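You operate a simulated robot arm through the tools that you are given. There is no shell and no other tool. Be economical: measure what you need, move in short steps, check, and stop when the job is done.

The job below is to be done with a simulated robot arm. You get a single attempt, and the scene is never put back.

JOB
Eject the grey disc from its mould and measure it in the gauge.
Fine: Switch the gauge on and close its yellow slide block on the disc; leave the lever down, the mould in its block and the other discs where they are.

The check looks at the end state, three seconds after you hand in, the way a careful person would. Anything else that was tipped, shoved, dropped, spilled or broken makes it a failure.

ROBOT AND FRAMES
A 6-joint arm with a two-finger parallel gripper, fixed in place. Base frame: the origin is at the foot of the arm, x ahead of it, y to its left, z up; the work surface is at about z = 0. Units: mm, rad, N and s.
With the tool pointing down near the work surface it reaches from about 160 to 420 mm from the base axis. Its first joint turns from -1.152 to 1.152 rad. Payload 1.57 kg.
The tool frame sits at the grasp point between the pads (the TCP): z along the fingers, y along the line on which they close. The tips reach 30 mm beyond it. The gripper opens to 80 mm. The fingers are 17 mm wide and 12 mm thick; the gripper's body (40 by 82 mm) begins 80 mm behind the TCP.
Orientation is that of the tool frame in the base frame, as a unit quaternion [w, x, y, z]. With the fingers straight down and closing along the base's y, the tool's x points along the base's -x, its y along +y and its z along -z.

CONTROLS
- The arm moves only by the tool drive_tool. Its argument "steps" is a list of rows, each a list of 2 entries, a list of its own where there are three numbers: the shift along the base's x, y, z in m, then the turn, a rotation vector about the base's x, y, z in degrees. In form: [[[x, y, z], [wx, wy, wz]], ...]. A call has 1 to 8 rows; each row shifts and turns the commanded pose from where the row before left it. "fingers" is the finger opening in m, from 0 to 0.08, set as the call begins (left out, the last holds). Each row takes 0.2 s and may step no farther than 50 mm and 0.15 rad from the row before; otherwise, or with a gripper value out of range, the whole call is refused. A pose out of reach is approached as far as the arm can. The call stops where the force on the tool passes 90 N (or 10 N more than at its start, if that is more) or the arm is blocked; 0.2 s more then pass. The fingers move at their own pace (about 153 mm/s each) and stop on an object; they squeeze with about 30 N. The grip force told is the motor's: it shows also when the fingers shut on nothing. Time passes only in rows, and 0.2 s behind the last, so rows that do not move let the fingers close. It gives the time, the measured TCP pose, the force on the tool (base axes), the opening and the grip force at its end, in the units of the frame above (readings bear some noise), with the torque about the TCP (base axes, N m) and any sound that the robot's microphone picked up.
- Cameras (640 x 400 px; columns grow to the right, rows downward): "scene" is fixed at [60.1, -336.6, 417.6]; the picture's right is [0.73, -0.69, 0.00], its down [-0.42, -0.45, -0.79] and it looks along [0.54, 0.57, -0.62] (base axes); focal length 258 px, centre (320, 200). "wrist" rides on the gripper at [72, -7, -122] in the tool frame; the picture's right is [0.09, 1.00, 0.00], its down [-0.84, 0.08, -0.54] and it looks along [-0.54, 0.05, 0.84] (tool axes); focal length 238 px, centre (320, 200).
- camera(camera): a new picture of that camera. It takes no simulated time.
- point_at(camera, pixels): for up to 12 pixels [column, row] of the newest picture of that camera ("zoom" is the newest enlarged one), the place [x, y, z] in the base frame of the surface seen there, good to about 3 mm. It takes no simulated time.
- close_up(camera, box): a new picture of the part [left, top, right, bottom] of that camera's present view, enlarged. It takes no simulated time.
- sign_off(): hands the job in; it is judged then, once.

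Go step by step. Measure first, check grasps and placings, and put right what went wrong. The budget is 80 turns and 38 pictures, counting those below and the enlarged ones. Unless the task says otherwise, let go and move clear before handing in, and close with one line.

The tools are called as name(argument=value, ...) on one line, values as JSON. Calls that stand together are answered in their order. drive_tool: Moves the arm, as the interface text tells. Its arguments: {"type":"object","properties":{"steps":{"type":"array","items":{"type":"array"}},"fingers":{"type":"number"}},"required":["steps"]} The other tools are called the same way: camera (camera) takes a picture; point_at (camera, pixels) gives the place of the surface under pixels of a picture; close_up (camera, box) takes an enlarged picture of a part of a camera's view; sign_off () hands the job in.

At the start:

```text
time: 0.0
position: [228.3, -11.5, 262.6]
tcp_rot: [-0.001, -0.001, 1.0, 0.0]
force: [-0.2, 0.4, 0.0]
torque: [0.0, 0.02, 0.01]
opening: 80.1
finger_force: 0.2
```

scene: 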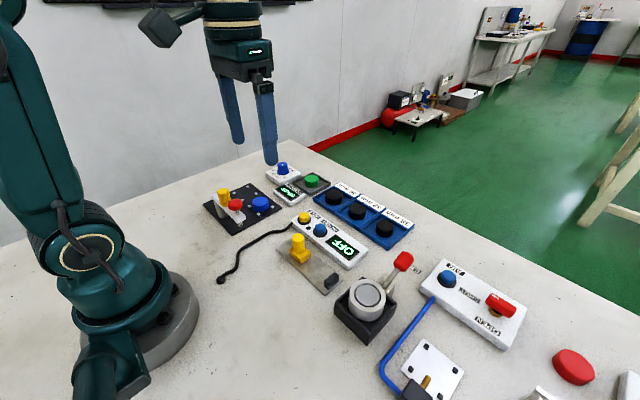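
wrist: 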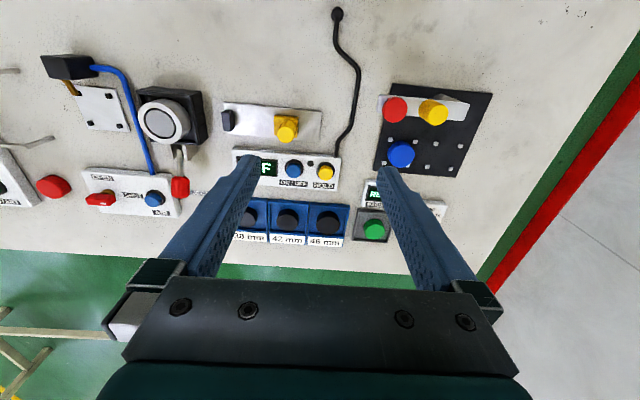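

The pictures show the mould block with the grey disc near scene (367,295), the gauge with its yellow slide near (298,245) reading OFF, and an AIR panel near (475,300). I'll enlarge these areas to see the details.

close_up(camera="scene", box=[320, 230, 480, 400])

close_up(camera="scene", box=[200, 150, 420, 300])

close_up(camera="wrist", box=[30, 50, 230, 230])

close_up(camera="scene", box=[380, 240, 640, 400])

```text
2.35 times, centred on (400, 315) of scene
```

zoom: 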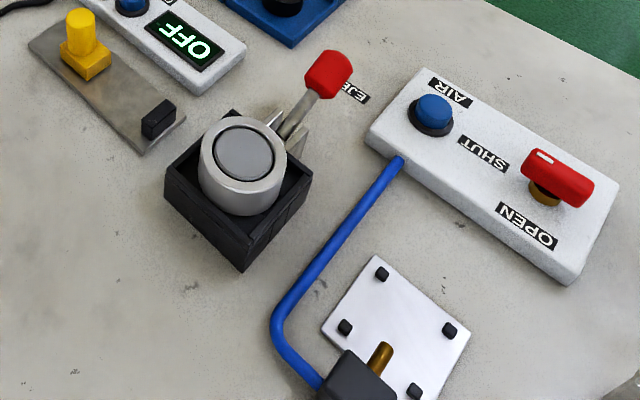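

```text
2.67 times, centred on (310, 225) of scene
```

zoom: 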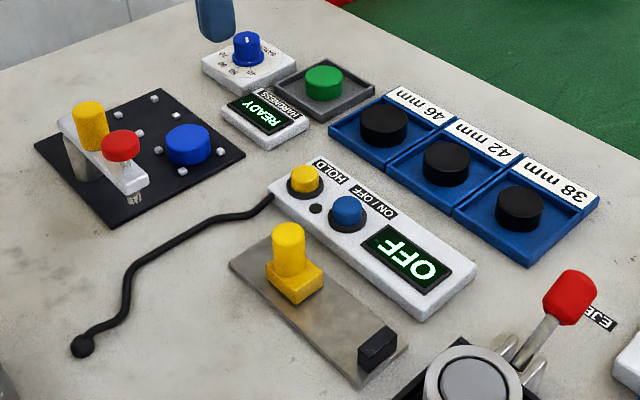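

```text
2.22 times, centred on (130, 140) of wrist
```

zoom: 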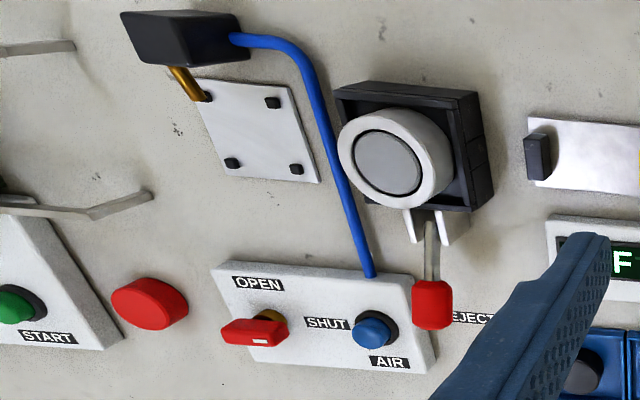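

```text
2.46 times, centred on (510, 320) of scene
```

zoom: 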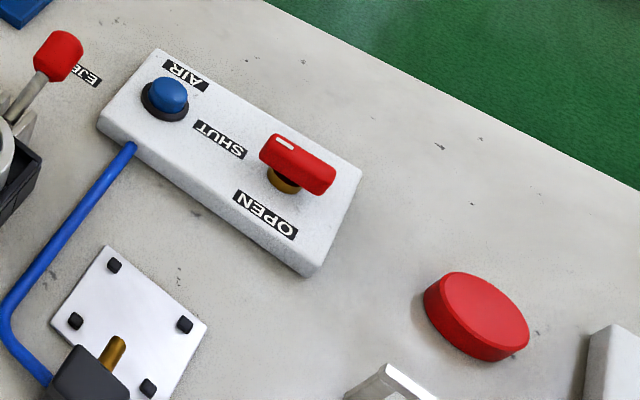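

The lever at zoom (330,75) is raised and labelled EJECT, so pressing it should lift the disc; the gauge plate has a fixed black stop and the yellow slide. I'll measure key points from both cameras.

camera(camera="wrist")

point_at(camera="scene", pixels=[[403, 262], [393, 279], [381, 285], [367, 294], [367, 284], [352, 297], [380, 300], [298, 240], [300, 255], [331, 281], [320, 229], [345, 272]])

point_at(camera="wrist", pixels=[[159, 121], [140, 122], [176, 122], [159, 103], [159, 140], [180, 187], [180, 165], [229, 121], [288, 125], [293, 168], [320, 120], [255, 105]])

```text
31 pictures are left
```

wrist: 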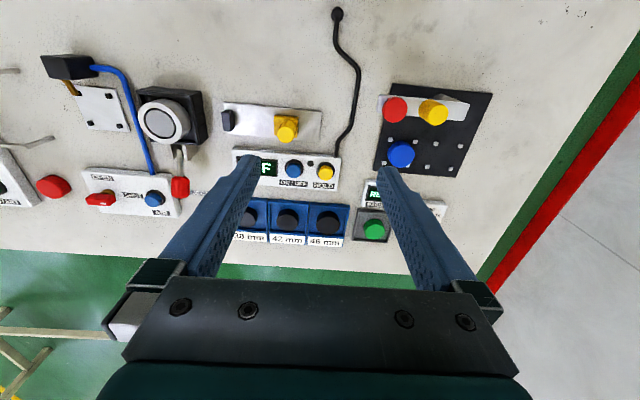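

```text
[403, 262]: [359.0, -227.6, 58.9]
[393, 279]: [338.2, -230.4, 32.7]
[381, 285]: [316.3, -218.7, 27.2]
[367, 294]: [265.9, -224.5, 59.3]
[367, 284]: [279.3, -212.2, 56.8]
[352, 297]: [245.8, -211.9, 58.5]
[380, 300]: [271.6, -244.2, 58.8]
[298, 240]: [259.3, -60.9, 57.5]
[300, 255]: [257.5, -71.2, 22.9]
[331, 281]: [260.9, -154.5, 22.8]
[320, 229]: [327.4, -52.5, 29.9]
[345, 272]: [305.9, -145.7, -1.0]
```

```text
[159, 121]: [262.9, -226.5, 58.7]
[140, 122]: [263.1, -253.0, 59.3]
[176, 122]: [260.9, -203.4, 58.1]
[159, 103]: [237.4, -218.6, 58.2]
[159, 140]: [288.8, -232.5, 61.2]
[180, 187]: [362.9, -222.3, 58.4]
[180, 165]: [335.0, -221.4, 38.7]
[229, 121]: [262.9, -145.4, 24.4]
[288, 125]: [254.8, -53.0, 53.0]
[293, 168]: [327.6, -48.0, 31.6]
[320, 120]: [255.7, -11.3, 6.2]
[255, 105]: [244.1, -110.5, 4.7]
```

The mould centre is about (263,-228), top z≈59, and the lever knob about (361,-225,58). I'll close the fingers and move above the knob at a safe height.

drive_tool(steps=[[[0.02, -0.035, -0.01], [0, 0, 0]], [[0.02, -0.035, -0.01], [0, 0, 0]], [[0.02, -0.035, -0.01], [0, 0, 0]], [[0.02, -0.035, -0.02], [0, 0, 0]], [[0.02, -0.035, -0.02], [0, 0, 0]], [[0.026, -0.038, -0.01], [0, 0, 0]], [[0, 0, -0.04], [0, 0, 0]]], fingers=0.0)

camera(camera="wrist")

```text
time: 1.6
position: [329.1, -198.6, 131.9]
tcp_rot: [0.0, -0.001, 1.0, 0.0]
force: [0.0, 0.2, 0.7]
torque: [0.0, 0.03, 0.01]
opening: 0.0
finger_force: 20.9
out of reach, approached as far as the arm can: row 5, 6
```

```text
30 pictures are left
```

wrist: 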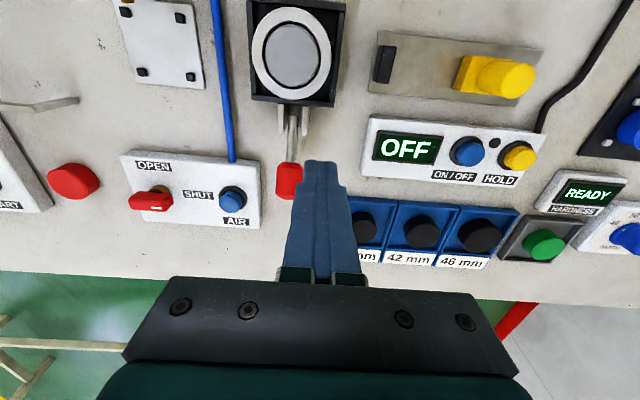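

The knob is at wrist (290,180), further out than the fingertips at (320,170), and the reach is short at this height. I'll tilt the fingers outward a little to gain reach.

drive_tool(steps=[[[0, 0, 0], [0, -8, 0]], [[0, 0, 0], [0, -8, 0]], [[0, 0, 0], [0, 0, 0]]])

```text
time: 2.4
position: [327.6, -199.8, 133.0]
tcp_rot: [0.14, -0.001, 0.99, 0.0]
force: [0.8, 0.2, 0.3]
torque: [0.0, -0.01, -0.01]
opening: 0.0
finger_force: 21.4
```

The tilt worked and the commanded pose follows the measured one. Next I move so the tips sit above the knob.

drive_tool(steps=[[[0.005, -0.025, 0], [0, -4, 0]], [[0.014, 0, -0.015], [0, 0, 0]], [[0, 0, 0], [0, 0, 0]]])

camera(camera="wrist")

close_up(camera="scene", box=[320, 210, 480, 310])

```text
time: 3.2
position: [346.6, -225.3, 117.5]
tcp_rot: [0.175, -0.002, 0.985, 0.0]
force: [-0.6, -0.4, 0.7]
torque: [0.02, -0.01, -0.02]
opening: 0.0
finger_force: 20.5
```

```text
29 pictures are left
```

wrist: 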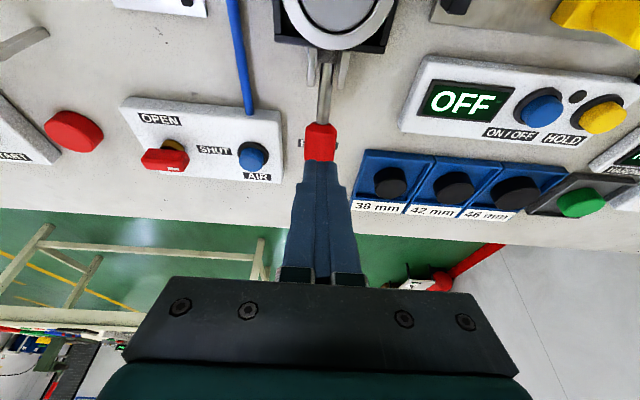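

```text
4.00 times, centred on (400, 260) of scene
```

zoom: 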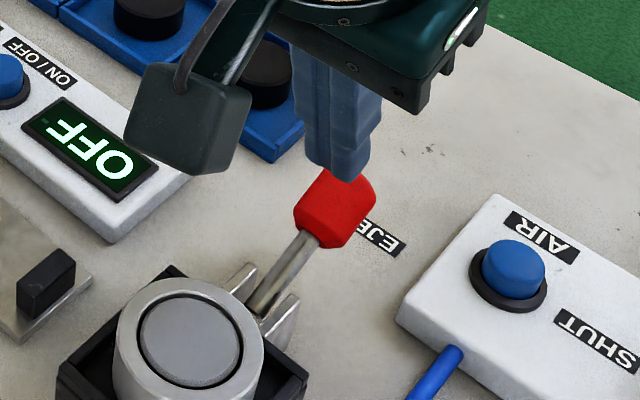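

The fingertips are in line with the knob at zoom (335,205). I'll press down in short steps, watching for force.

drive_tool(steps=[[[0, 0, -0.01], [0, 0, 0]], [[0, 0, -0.01], [0, 0, 0]], [[0, 0, -0.008], [0, 0, 0]], [[0, 0, -0.008], [0, 0, 0]], [[0, 0, -0.008], [0, 0, 0]]])

close_up(camera="scene", box=[320, 210, 480, 310])

```text
time: 4.4
position: [346.0, -224.8, 73.8]
tcp_rot: [0.175, -0.001, 0.985, 0.0]
force: [0.1, 0.5, 0.8]
torque: [0.02, 0.03, -0.03]
opening: 0.0
finger_force: 20.9
```

```text
4.00 times, centred on (400, 260) of scene
```

zoom: 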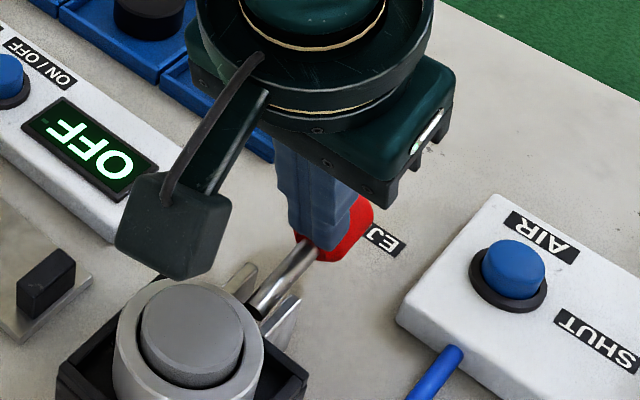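

The lever is dropping and the disc at zoom (190,330) is rising. I continue to the end of the lever's travel.

drive_tool(steps=[[[0, 0, -0.008], [0, 0, 0]], [[0, 0, -0.008], [0, 0, 0]], [[0, 0, -0.006], [0, 0, 0]]])

close_up(camera="scene", box=[320, 210, 480, 310])

```text
time: 5.1
position: [347.4, -225.5, 63.9]
tcp_rot: [0.177, -0.001, 0.984, 0.0]
force: [-18.7, 7.9, 27.1]
torque: [0.3, 0.06, 0.07]
opening: 0.0
finger_force: 20.9
stopped in row 3: the force on the tool passed its limit at 109 N (the readings are from after the stop); the commanded pose is now the measured one
```

```text
4.00 times, centred on (400, 260) of scene
```

zoom: 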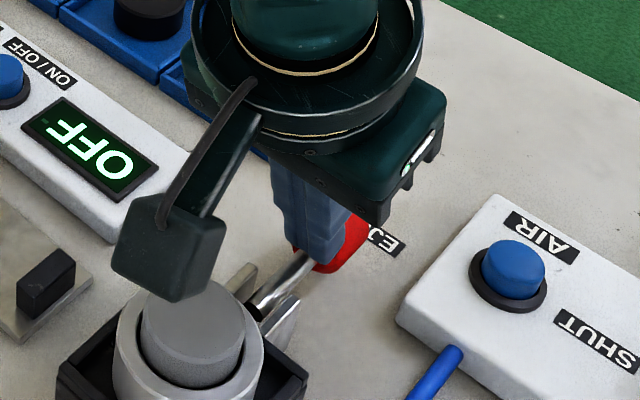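

The lever bottomed out (109 N spike), and the disc stands well proud of the ring. I back straight up and check whether the lever stays down.

drive_tool(steps=[[[0, 0, 0.015], [0, 0, 0]], [[0, 0, 0.03], [0, 0, 0]], [[-0.02, 0, 0.03], [0, 8, 0]], [[-0.03, 0, 0.03], [0, 8, 0]], [[-0.03, 0.03, 0.0], [0, 4, 0]], [[-0.0, 0.04, 0.0], [0, 0, 0]]], fingers=0.07)

close_up(camera="scene", box=[320, 210, 480, 310])

point_at(camera="zoom", pixels=[[190, 320], [150, 320], [230, 320], [190, 295], [190, 345], [320, 230], [190, 370], [125, 340]])

camera(camera="wrist")

```text
time: 6.5
position: [267.2, -154.9, 168.1]
tcp_rot: [0.001, 0.0, 1.0, 0.0]
force: [-0.5, -0.4, 0.6]
torque: [-0.01, -0.02, 0.0]
opening: 70.0
finger_force: 0.0
```

```text
4.00 times, centred on (400, 260) of scene
```

zoom: 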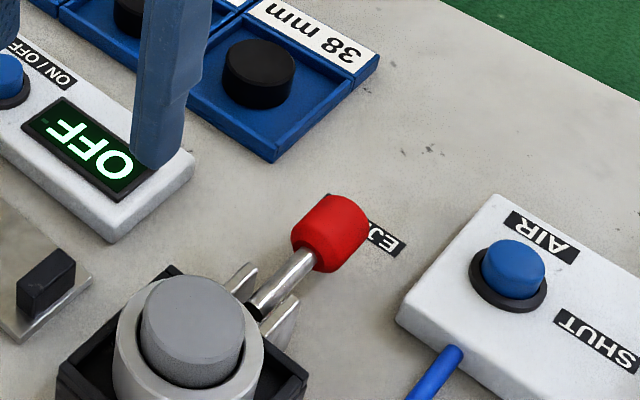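

```text
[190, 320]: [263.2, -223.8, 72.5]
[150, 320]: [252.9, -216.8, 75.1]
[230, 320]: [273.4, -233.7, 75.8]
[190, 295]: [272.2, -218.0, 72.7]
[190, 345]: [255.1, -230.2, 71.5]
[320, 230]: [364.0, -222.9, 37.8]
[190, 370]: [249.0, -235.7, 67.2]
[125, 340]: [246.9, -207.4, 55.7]
```

```text
24 pictures are left
```

wrist: 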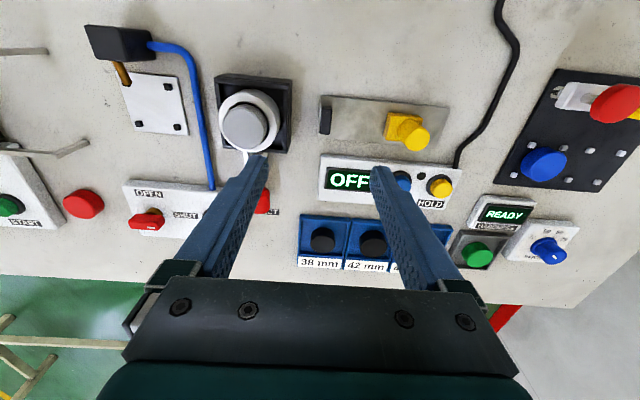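

The lever stays down, and the disc top is at z≈73 with its centre near (263,-226). I'll turn the tool -90° about z, so it closes along x and fits the gauge gap, while moving over the disc.

drive_tool(steps=[[[0, -0.012, 0], [0, 0, -8.2]], [[0, -0.012, 0], [0, 0, -8.2]], [[0, -0.012, 0], [0, 0, -8.2]], [[0, -0.012, 0], [0, 0, -8.2]], [[0, -0.012, 0], [0, 0, -8.2]], [[0, -0.011, 0], [0, 0, -8.2]]])

drive_tool(steps=[[[-0.004, 0, 0], [0, 0, -8.2]], [[0, 0, 0], [0, 0, -8.2]], [[0, 0, 0], [0, 0, -8.2]], [[0, 0, 0], [0, 0, -8.2]], [[0, 0, 0], [0, 0, -8]]])

camera(camera="wrist")

```text
time: 7.9
position: [267.9, -226.3, 167.2]
tcp_rot: [0.002, 0.417, 0.909, -0.002]
force: [0.0, 0.0, -0.5]
torque: [-0.02, 0.01, 0.03]
opening: 69.9
finger_force: 0.0
```

```text
time: 9.1
position: [262.8, -227.0, 169.0]
tcp_rot: [0.002, 0.707, 0.707, -0.002]
force: [-0.8, 1.2, 0.8]
torque: [-0.02, -0.01, 0.01]
opening: 69.9
finger_force: 0.0
```

```text
23 pictures are left
```

wrist: 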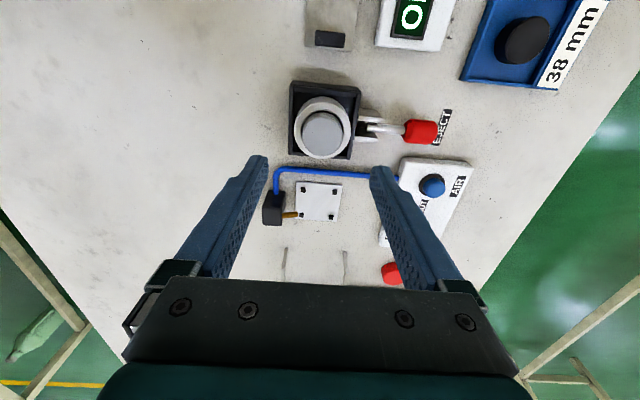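

The rotation is done and the disc shows at wrist (324,131). I'll measure its rim points here to refine the centre.

point_at(camera="wrist", pixels=[[324, 131], [305, 131], [343, 131], [324, 115], [324, 148], [297, 130], [352, 130], [327, 40], [324, 154]])

close_up(camera="wrist", box=[274, 70, 374, 170])

```text
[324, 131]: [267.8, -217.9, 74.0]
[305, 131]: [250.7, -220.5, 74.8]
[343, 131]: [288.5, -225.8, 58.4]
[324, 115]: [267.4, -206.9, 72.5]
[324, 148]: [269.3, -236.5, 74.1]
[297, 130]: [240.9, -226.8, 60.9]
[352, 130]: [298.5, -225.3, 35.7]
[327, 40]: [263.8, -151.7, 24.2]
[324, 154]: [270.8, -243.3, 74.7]
```

```text
4.00 times, centred on (324, 120) of wrist
```

zoom: 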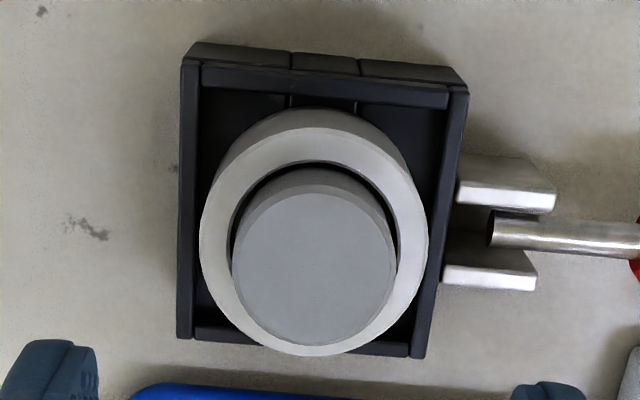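

The enlarged view shows the disc's top face spanning zoom columns 232–397 and rows 190–346. I'll measure its rim from here.

point_at(camera="zoom", pixels=[[315, 268], [238, 268], [391, 268], [315, 198], [315, 340], [207, 250], [422, 250], [315, 140], [470, 235]])

```text
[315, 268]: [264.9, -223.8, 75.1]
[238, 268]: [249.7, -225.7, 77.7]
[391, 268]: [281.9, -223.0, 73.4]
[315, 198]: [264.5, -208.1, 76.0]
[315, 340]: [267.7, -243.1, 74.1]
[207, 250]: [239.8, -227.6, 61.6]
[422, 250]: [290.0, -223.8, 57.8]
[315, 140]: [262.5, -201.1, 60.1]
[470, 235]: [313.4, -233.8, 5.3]
```

The disc centre is about (265.5,-225.5), diameter about 37 and top z≈74.5. I descend with the tips to z≈62, just above the ring.

drive_tool(steps=[[[0.0025, 0.0015, -0.03], [0, 0, 0]], [[0, 0, -0.025], [0, 0, 0]], [[0, 0, -0.012], [0, 0, 0]], [[0, 0, -0.009], [0, 0, 0]], [[0, 0, 0], [0, 0, 0]]], fingers=0.06)

close_up(camera="scene", box=[300, 220, 460, 320])

close_up(camera="wrist", box=[220, 80, 420, 240])

```text
time: 10.3
position: [265.0, -224.4, 89.8]
tcp_rot: [0.001, 0.707, 0.708, -0.001]
force: [0.0, 0.0, 0.3]
torque: [0.05, 0.0, -0.03]
opening: 60.1
finger_force: 0.1
```

```text
4.00 times, centred on (380, 270) of scene
```

zoom: 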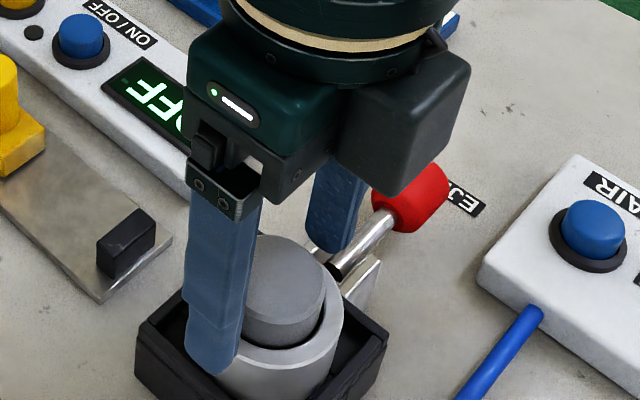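

```text
2.50 times, centred on (320, 160) of wrist
```

zoom: 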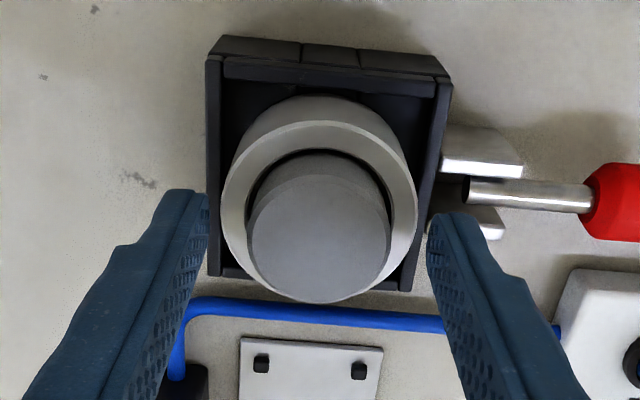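

The fingers straddle the disc evenly. The tips are about level with the ring top, so I'll rise 3 mm and then close.

drive_tool(steps=[[[0, -0.001, 0.003], [0, 0, 0]], [[0, 0, 0], [0, 0, 0]]])

drive_tool(steps=[[[0, 0, 0], [0, 0, 0]], [[0, 0, 0], [0, 0, 0]], [[0, 0, 0], [0, 0, 0]]], fingers=0.02)

close_up(camera="wrist", box=[220, 80, 420, 240])

```text
time: 10.9
position: [265.2, -224.7, 95.2]
tcp_rot: [0.002, 0.707, 0.708, -0.002]
force: [-0.3, -0.4, -0.9]
torque: [0.02, 0.04, -0.01]
opening: 60.0
finger_force: 0.0
```

```text
time: 11.7
position: [265.5, -225.9, 93.6]
tcp_rot: [0.003, 0.707, 0.707, -0.001]
force: [-0.6, 0.2, -0.9]
torque: [0.0, -0.02, -0.02]
opening: 35.6
finger_force: 30.1
```

```text
2.50 times, centred on (320, 160) of wrist
```

zoom: 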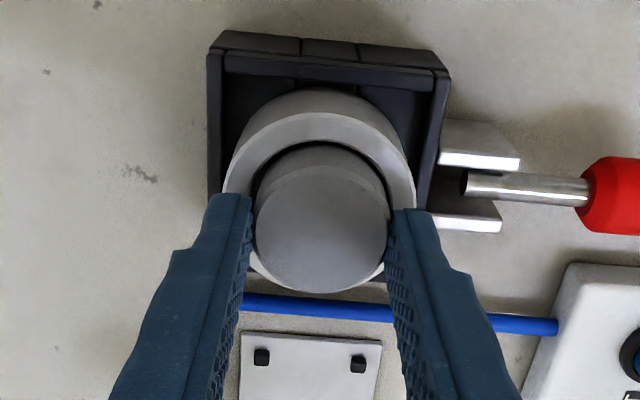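

The grip is holding at 35.6 mm with 30 N. I lift slowly and check that the mould stays in its block.

drive_tool(steps=[[[0, 0, 0.005], [0, 0, 0]], [[0, 0, 0.01], [0, 0, 0]], [[0, 0, 0.02], [0, 0, 0]], [[0, 0, 0.025], [0, 0, 0]], [[0, 0, 0], [0, 0, 0]]])

close_up(camera="scene", box=[290, 200, 450, 320])

point_at(camera="scene", pixels=[[298, 252], [310, 268], [325, 285], [285, 240], [335, 270], [323, 290], [328, 275], [288, 233]])

```text
time: 12.9
position: [265.8, -226.8, 155.2]
tcp_rot: [0.002, 0.706, 0.708, -0.002]
force: [0.2, -0.3, -0.6]
torque: [0.0, 0.0, 0.0]
opening: 35.9
finger_force: 30.3
```

```text
3.33 times, centred on (370, 260) of scene
```

zoom: 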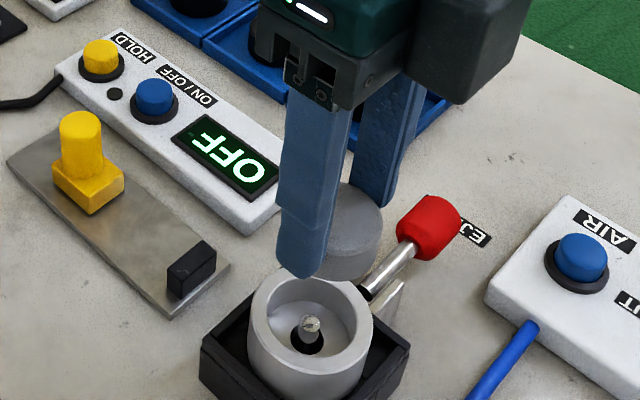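

```text
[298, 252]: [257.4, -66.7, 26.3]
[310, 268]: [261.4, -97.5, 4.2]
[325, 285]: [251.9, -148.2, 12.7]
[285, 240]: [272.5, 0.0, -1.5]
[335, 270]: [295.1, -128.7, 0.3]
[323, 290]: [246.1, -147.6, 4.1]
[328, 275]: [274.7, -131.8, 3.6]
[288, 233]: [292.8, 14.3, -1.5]
```

The disc is out, and the mould and lever are unchanged. I'll measure the plate, stop and slide edges from the zoom.

point_at(camera="zoom", pixels=[[120, 190], [95, 205], [60, 180], [80, 185], [172, 262], [205, 245], [190, 290], [100, 230], [220, 260], [150, 165], [350, 260], [345, 277]])

camera(camera="wrist")

```text
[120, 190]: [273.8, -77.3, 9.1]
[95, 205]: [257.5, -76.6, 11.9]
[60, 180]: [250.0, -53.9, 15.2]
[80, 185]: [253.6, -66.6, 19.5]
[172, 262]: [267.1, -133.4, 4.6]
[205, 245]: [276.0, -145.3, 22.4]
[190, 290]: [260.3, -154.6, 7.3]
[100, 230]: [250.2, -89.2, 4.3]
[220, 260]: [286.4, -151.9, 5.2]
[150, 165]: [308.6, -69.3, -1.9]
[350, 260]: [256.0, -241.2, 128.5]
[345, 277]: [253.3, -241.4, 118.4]
```

```text
17 pictures are left
```

wrist: 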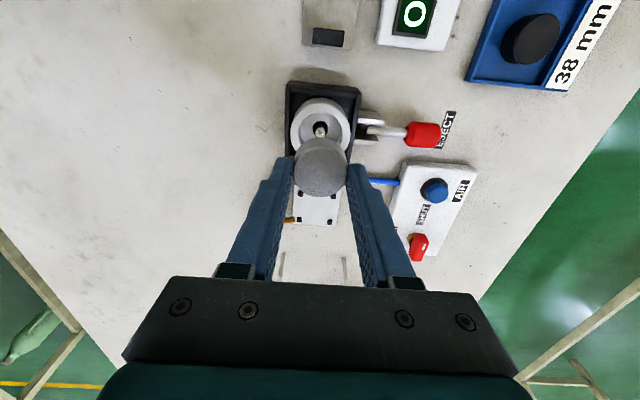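

The gap runs from the stop face at y≈-142 to the slide face at y≈-77, with the plate centred at x≈263 and its top at z≈4.5. I move the disc above (263.5,-120), lower it partway and look.

drive_tool(steps=[[[0, 0.035, 0], [0, 0, 0]], [[0, 0.035, 0], [0, 0, 0]], [[-0.0025, 0.036, 0], [0, 0, 0]], [[0, 0, -0.04], [0, 0, 0]], [[0, 0, -0.035], [0, 0, 0]], [[0, 0, -0.015], [0, 0, 0]], [[0, 0, 0], [0, 0, 0]]])

camera(camera="wrist")

close_up(camera="scene", box=[250, 190, 410, 310])

```text
time: 14.5
position: [263.9, -121.6, 63.9]
tcp_rot: [0.002, 0.707, 0.707, -0.002]
force: [-0.2, -0.6, -0.5]
torque: [-0.01, -0.05, 0.0]
opening: 35.7
finger_force: 29.8
```

```text
16 pictures are left
```

wrist: 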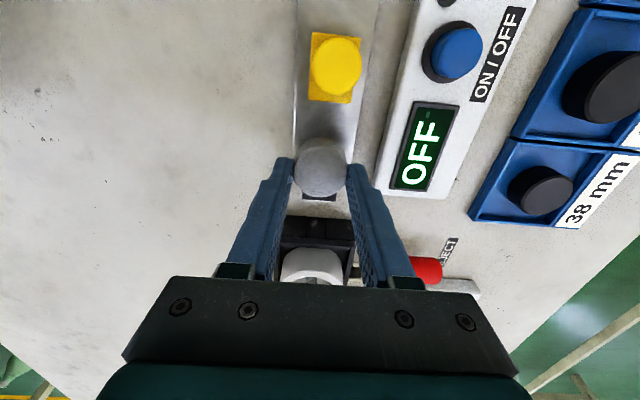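

```text
3.33 times, centred on (330, 250) of scene
```

zoom: 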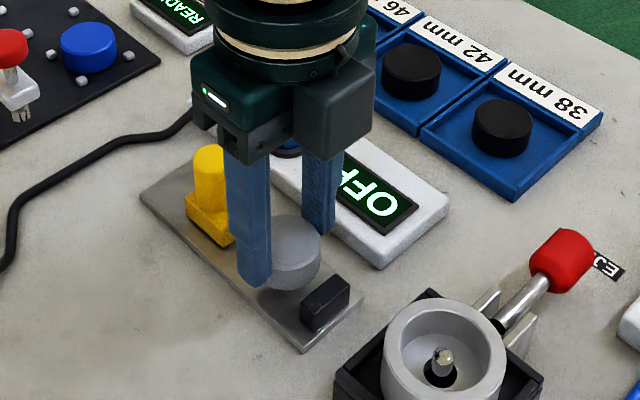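

The disc hovers between the stop and the slide. I'll measure the stop, slide and panel edges in the new wrist view before the last descent.

point_at(camera="wrist", pixels=[[311, 97], [350, 100], [330, 97], [318, 194], [335, 198], [378, 190], [296, 125], [357, 130], [320, 165], [395, 120]])

point_at(camera="zoom", pixels=[[325, 292], [307, 303], [345, 282], [290, 285], [300, 270], [308, 325], [377, 265]])

```text
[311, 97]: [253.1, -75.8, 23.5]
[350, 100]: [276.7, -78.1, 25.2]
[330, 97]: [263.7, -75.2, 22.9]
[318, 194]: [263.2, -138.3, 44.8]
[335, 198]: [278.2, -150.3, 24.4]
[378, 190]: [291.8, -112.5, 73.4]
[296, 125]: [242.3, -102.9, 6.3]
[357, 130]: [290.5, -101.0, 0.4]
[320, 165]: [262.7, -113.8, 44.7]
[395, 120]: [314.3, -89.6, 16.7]
```

```text
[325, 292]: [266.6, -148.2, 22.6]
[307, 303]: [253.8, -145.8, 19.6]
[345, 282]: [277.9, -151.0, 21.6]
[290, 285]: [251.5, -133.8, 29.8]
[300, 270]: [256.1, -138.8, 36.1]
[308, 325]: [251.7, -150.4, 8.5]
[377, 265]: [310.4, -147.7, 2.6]
```

The slide spans x 253–277 with its face at y≈-77, and the stop face is near y≈-143. I shift 2 mm towards the slide and descend to just above the plate.

drive_tool(steps=[[[0, 0.002, -0.008], [0, 0, 0]], [[0, 0, -0.008], [0, 0, 0]], [[0, 0, -0.003], [0, 0, 0]], [[0, 0, 0], [0, 0, 0]]])

close_up(camera="scene", box=[270, 220, 380, 290])

```text
time: 15.5
position: [264.0, -117.6, 46.1]
tcp_rot: [0.002, 0.706, 0.708, -0.002]
force: [-0.6, 0.5, 6.0]
torque: [0.02, 0.1, 0.02]
opening: 36.0
finger_force: 29.9
```

```text
5.71 times, centred on (325, 255) of scene
```

zoom: 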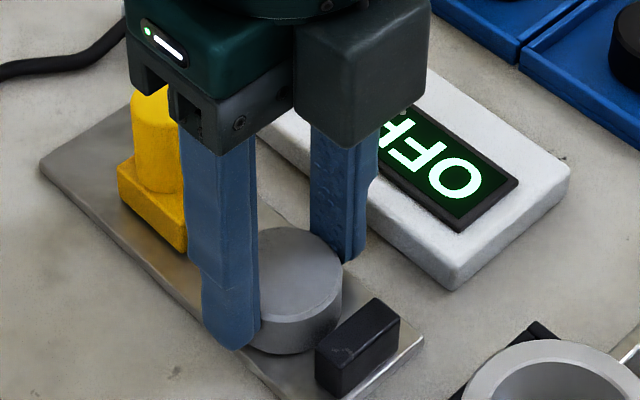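

The +6 N vertical force suggests the disc is just touching the plate. I nudge down 1 mm to confirm.

drive_tool(steps=[[[0, 0, -0.001], [0, 0, 0]], [[0, 0, 0], [0, 0, 0]]])

```text
time: 16.1
position: [262.4, -118.9, 44.9]
tcp_rot: [0.002, 0.707, 0.707, -0.002]
force: [0.0, 5.4, 17.4]
torque: [0.21, 0.04, -0.03]
opening: 35.6
finger_force: 30.1
```

The force rose to 17 N, so the disc is seated. I open slightly to 46 mm and rise.

drive_tool(steps=[[[0, 0, 0], [0, 0, 0]], [[0, 0, 0], [0, 0, 0]]], fingers=0.046)

drive_tool(steps=[[[0, 0, 0.01], [0, 0, 0]], [[0, 0, 0.02], [0, 0, 0]], [[0, 0, 0.03], [0, 0, 0]], [[0, 0, 0.03], [0, 0, 0]], [[0, 0, 0], [0, 0, 0]]])

close_up(camera="scene", box=[250, 190, 410, 310])

```text
time: 16.7
position: [263.0, -118.1, 45.0]
tcp_rot: [0.001, 0.707, 0.707, -0.003]
force: [-1.0, 0.7, -0.4]
torque: [-0.01, 0.02, 0.02]
opening: 46.1
finger_force: 0.1
```

```text
time: 17.9
position: [263.8, -118.1, 134.8]
tcp_rot: [0.002, 0.707, 0.708, -0.001]
force: [-0.5, -0.2, -0.3]
torque: [-0.02, -0.01, -0.01]
opening: 46.2
finger_force: 0.0
```

```text
3.33 times, centred on (330, 250) of scene
```

zoom: 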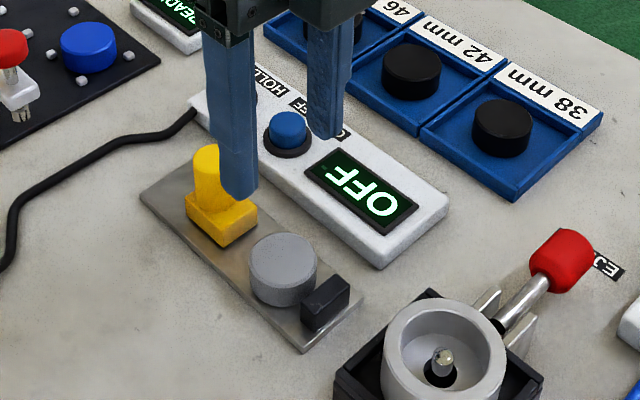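

The disc stands on the plate beside the stop. Next I close the fingers and move over the ON/OFF button.

drive_tool(steps=[[[0.02, 0.02, 0], [0, 0, 0]], [[0.02, 0.02, 0], [0, 0, 0]], [[0.0237, 0.0275, 0], [0, 0, 0]], [[0, 0, -0.03], [0, 0, 0]], [[0, 0, 0], [0, 0, 0]]], fingers=0.0)

camera(camera="wrist")

point_at(camera="scene", pixels=[[320, 229], [304, 217]])

```text
time: 19.1
position: [327.0, -50.3, 105.3]
tcp_rot: [0.002, 0.707, 0.707, -0.001]
force: [-0.9, 0.3, 0.2]
torque: [0.0, 0.04, 0.0]
opening: 0.0
finger_force: 21.5
```

```text
12 pictures are left
```

wrist: 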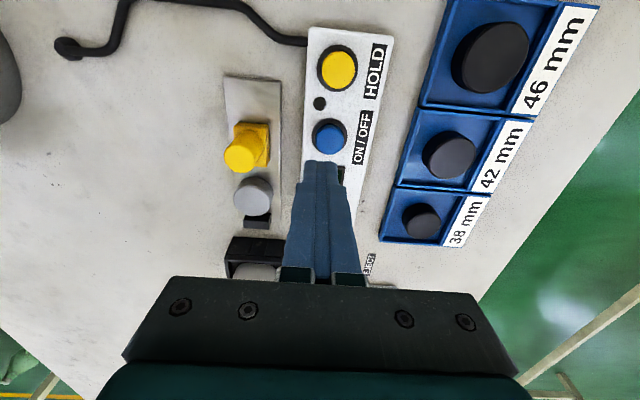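

```text
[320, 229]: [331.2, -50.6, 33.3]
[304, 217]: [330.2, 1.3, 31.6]
```

The button appears at wrist (328,137). I check its position from this view.

point_at(camera="wrist", pixels=[[328, 130], [327, 140], [320, 137], [336, 137], [337, 70]])

```text
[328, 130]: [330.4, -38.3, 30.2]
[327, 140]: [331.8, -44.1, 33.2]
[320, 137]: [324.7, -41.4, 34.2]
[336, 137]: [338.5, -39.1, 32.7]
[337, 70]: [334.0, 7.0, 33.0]
```

The button centre is about (331,-45) with its top at z≈33. I align and descend, then press gently.

drive_tool(steps=[[[0.004, 0.005, 0], [0, 0, 0]], [[0, 0, -0.02], [0, 0, 0]], [[0, 0, -0.015], [0, 0, 0]], [[0, 0, -0.003], [0, 0, 0]], [[0, 0, -0.002], [0, 0, 0]], [[0, 0, -0.002], [0, 0, 0]]])

close_up(camera="scene", box=[270, 190, 400, 290])

```text
time: 20.5
position: [329.8, -45.0, 63.6]
tcp_rot: [0.002, 0.707, 0.708, -0.002]
force: [-1.4, -0.3, 0.0]
torque: [0.03, -0.01, -0.02]
opening: 0.0
finger_force: 21.2
```

```text
4.00 times, centred on (335, 240) of scene
```

zoom: 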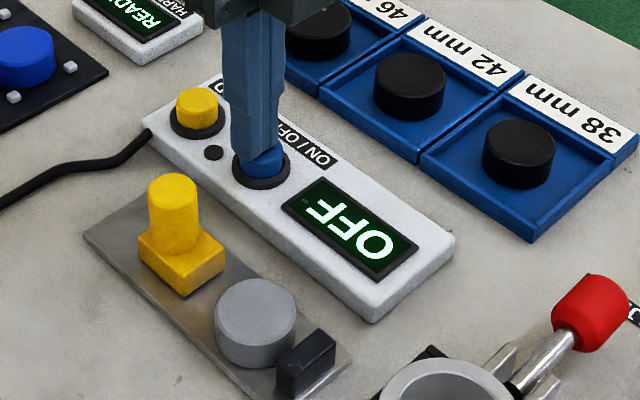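

The tips are right above the button but not pressing yet. I continue in 1–2 mm steps.

drive_tool(steps=[[[0.001, -0.002, -0.001], [0, 0, 0]], [[0, 0, -0.002], [0, 0, 0]], [[0, 0, -0.001], [0, 0, 0]]])

```text
time: 21.3
position: [330.6, -47.2, 58.4]
tcp_rot: [0.002, 0.707, 0.707, -0.002]
force: [-0.2, 0.7, 2.3]
torque: [0.06, 0.03, -0.01]
opening: 0.0
finger_force: 21.4
heard: click
```

A click was heard. I lift off and check the display.

drive_tool(steps=[[[0, 0, 0.01], [0, 0, 0]], [[0, 0, 0.03], [0, 0, 0]], [[-0.01, 0.02, 0.03], [0, 0, 0]], [[-0.03, 0.02, 0.0], [0, 0, 0]]])

close_up(camera="scene", box=[270, 190, 400, 290])

point_at(camera="zoom", pixels=[[174, 187], [155, 200], [193, 200], [178, 225], [255, 300], [180, 275], [175, 200]])

```text
time: 22.3
position: [289.8, -7.7, 127.4]
tcp_rot: [0.003, 0.706, 0.708, -0.003]
force: [-0.1, -0.3, 0.7]
torque: [0.0, 0.01, 0.0]
opening: 0.0
finger_force: 21.3
```

```text
4.00 times, centred on (335, 240) of scene
```

zoom: 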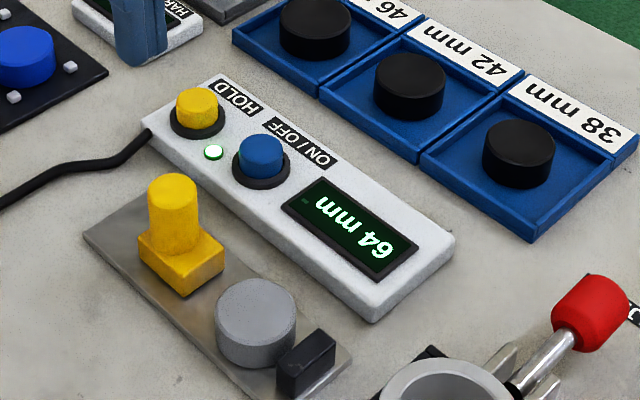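

```text
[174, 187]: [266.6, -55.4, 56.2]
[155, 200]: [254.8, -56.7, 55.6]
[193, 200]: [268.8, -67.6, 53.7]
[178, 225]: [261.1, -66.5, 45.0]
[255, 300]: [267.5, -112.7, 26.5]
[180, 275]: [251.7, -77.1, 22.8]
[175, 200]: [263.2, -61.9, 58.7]
```

The display reads 64 mm, so the gauge is on. I'll go behind the slide (back face near y≈-47) with the closed fingers held low, to push it towards the disc.

drive_tool(steps=[[[-0.0255, -0.008, 0], [0, 0, 0]], [[0, 0, -0.03], [0, 0, 0]], [[0, 0, -0.03], [0, 0, 0]], [[0, 0, -0.022], [0, 0, 0]], [[0, 0, 0], [0, 0, 0]]])

close_up(camera="scene", box=[240, 190, 370, 290])

```text
time: 23.5
position: [264.8, -16.7, 45.0]
tcp_rot: [0.002, 0.706, 0.708, -0.003]
force: [-0.3, -0.9, 0.0]
torque: [0.0, 0.0, -0.01]
opening: 0.0
finger_force: 21.2
```

```text
4.00 times, centred on (305, 240) of scene
```

zoom: 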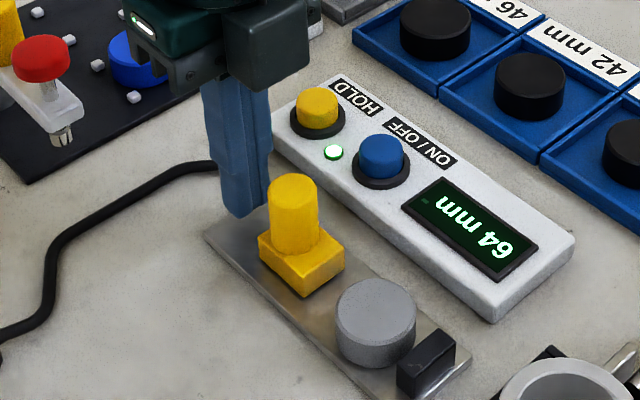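

The fingers are in line behind the slide. I push in -y with small steps.

drive_tool(steps=[[[0, -0.008, 0], [0, 0, 0]], [[0, -0.008, 0], [0, 0, 0]], [[0, -0.005, 0], [0, 0, 0]], [[0, -0.005, 0], [0, 0, 0]], [[0, -0.004, 0], [0, 0, 0]], [[0, -0.004, 0], [0, 0, 0]], [[0, -0.004, 0], [0, 0, 0]]])

close_up(camera="scene", box=[240, 190, 370, 290])

```text
time: 25.1
position: [265.9, -53.2, 47.0]
tcp_rot: [0.001, 0.706, 0.708, -0.003]
force: [-1.1, 1.2, 0.2]
torque: [0.03, 0.04, 0.03]
opening: 0.1
finger_force: 21.0
```

```text
4.00 times, centred on (305, 240) of scene
```

zoom: 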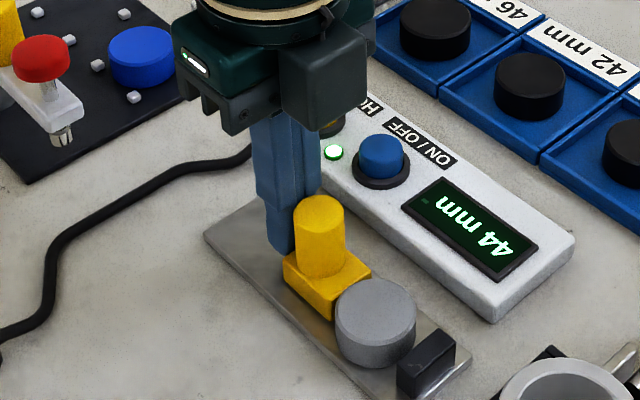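

The display reads 44 mm and the slide moves freely. About 8 mm remain, so I continue in 1–2 mm steps.

drive_tool(steps=[[[0, -0.002, 0], [0, 0, 0]], [[0, -0.002, 0], [0, 0, 0]], [[0, -0.001, 0], [0, 0, 0]], [[0, -0.001, 0], [0, 0, 0]], [[0, 0, 0], [0, 0, 0]]])

close_up(camera="scene", box=[240, 190, 370, 290])

```text
time: 26.3
position: [266.6, -59.4, 47.2]
tcp_rot: [0.002, 0.706, 0.708, -0.002]
force: [1.0, 0.3, 0.0]
torque: [0.03, -0.01, -0.01]
opening: 0.2
finger_force: 21.2
```

```text
4.00 times, centred on (305, 240) of scene
```

zoom: 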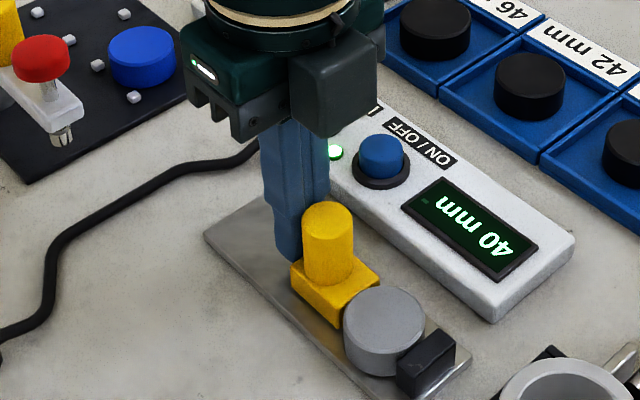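

It reads 40 mm, and the disc now nearly meets the stop. I keep going in 1 mm steps until the force rises.

drive_tool(steps=[[[0, -0.001, 0], [0, 0, 0]], [[0, -0.001, 0], [0, 0, 0]], [[0, -0.001, 0], [0, 0, 0]]])

```text
time: 27.1
position: [266.1, -61.3, 47.0]
tcp_rot: [0.0, 0.707, 0.707, -0.001]
force: [-1.1, 24.3, 2.1]
torque: [0.65, -0.28, -0.02]
opening: 0.0
finger_force: 21.6
```

The force rose to 24 N along y, so the disc is clamped. I back off in +y, lift clear and check.

drive_tool(steps=[[[0, 0.006, 0], [0, 0, 0]], [[0, 0.015, 0], [0, 0, 0]], [[0, 0.015, 0.01], [0, 0, 0]], [[0, 0.0, 0.04], [0, 0, 0]], [[0, 0.03, 0.04], [0, 0, 0]], [[-0.02, 0.03, 0.03], [0, 0, 0]]])

close_up(camera="scene", box=[260, 200, 390, 300])

camera(camera="scene")

```text
time: 28.5
position: [248.2, 32.4, 167.5]
tcp_rot: [0.001, 0.706, 0.708, -0.002]
force: [-0.4, -0.1, 0.9]
torque: [-0.02, -0.01, -0.03]
opening: 0.0
finger_force: 21.9
```

```text
4.00 times, centred on (325, 250) of scene
```

zoom: 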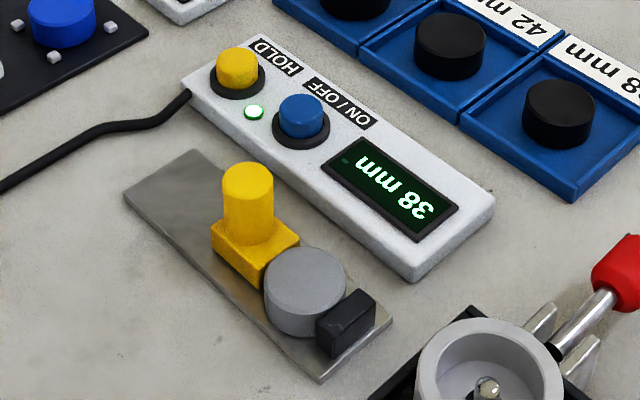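

```text
5 pictures are left
```

scene: 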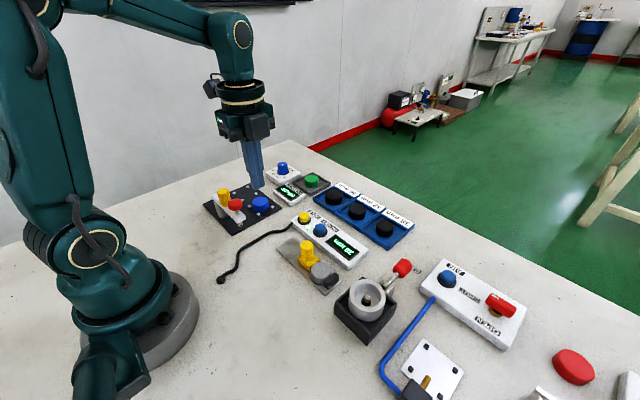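

The display reads 38 mm, and the lever and mould look right. I take one tighter look at the contacts.

close_up(camera="scene", box=[295, 235, 365, 295])

```text
6.67 times, centred on (330, 265) of scene
```

zoom: 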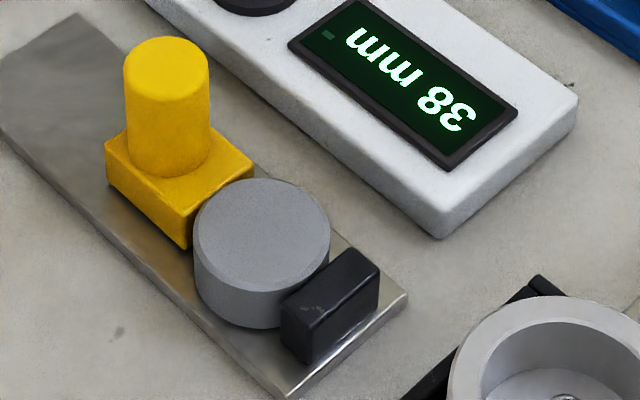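

The disc lies flat and touches both the slide and the stop. The display reads 38 mm, the lever is down, the mould is in its block and the arm is clear, so I hand in.

sign_off()

```text
The job is handed in.
```

The grey disc is out of its mould and clamped in the switched-on gauge, which reads 38 mm; the lever is down, the mould is in its block and the other discs were not touched.
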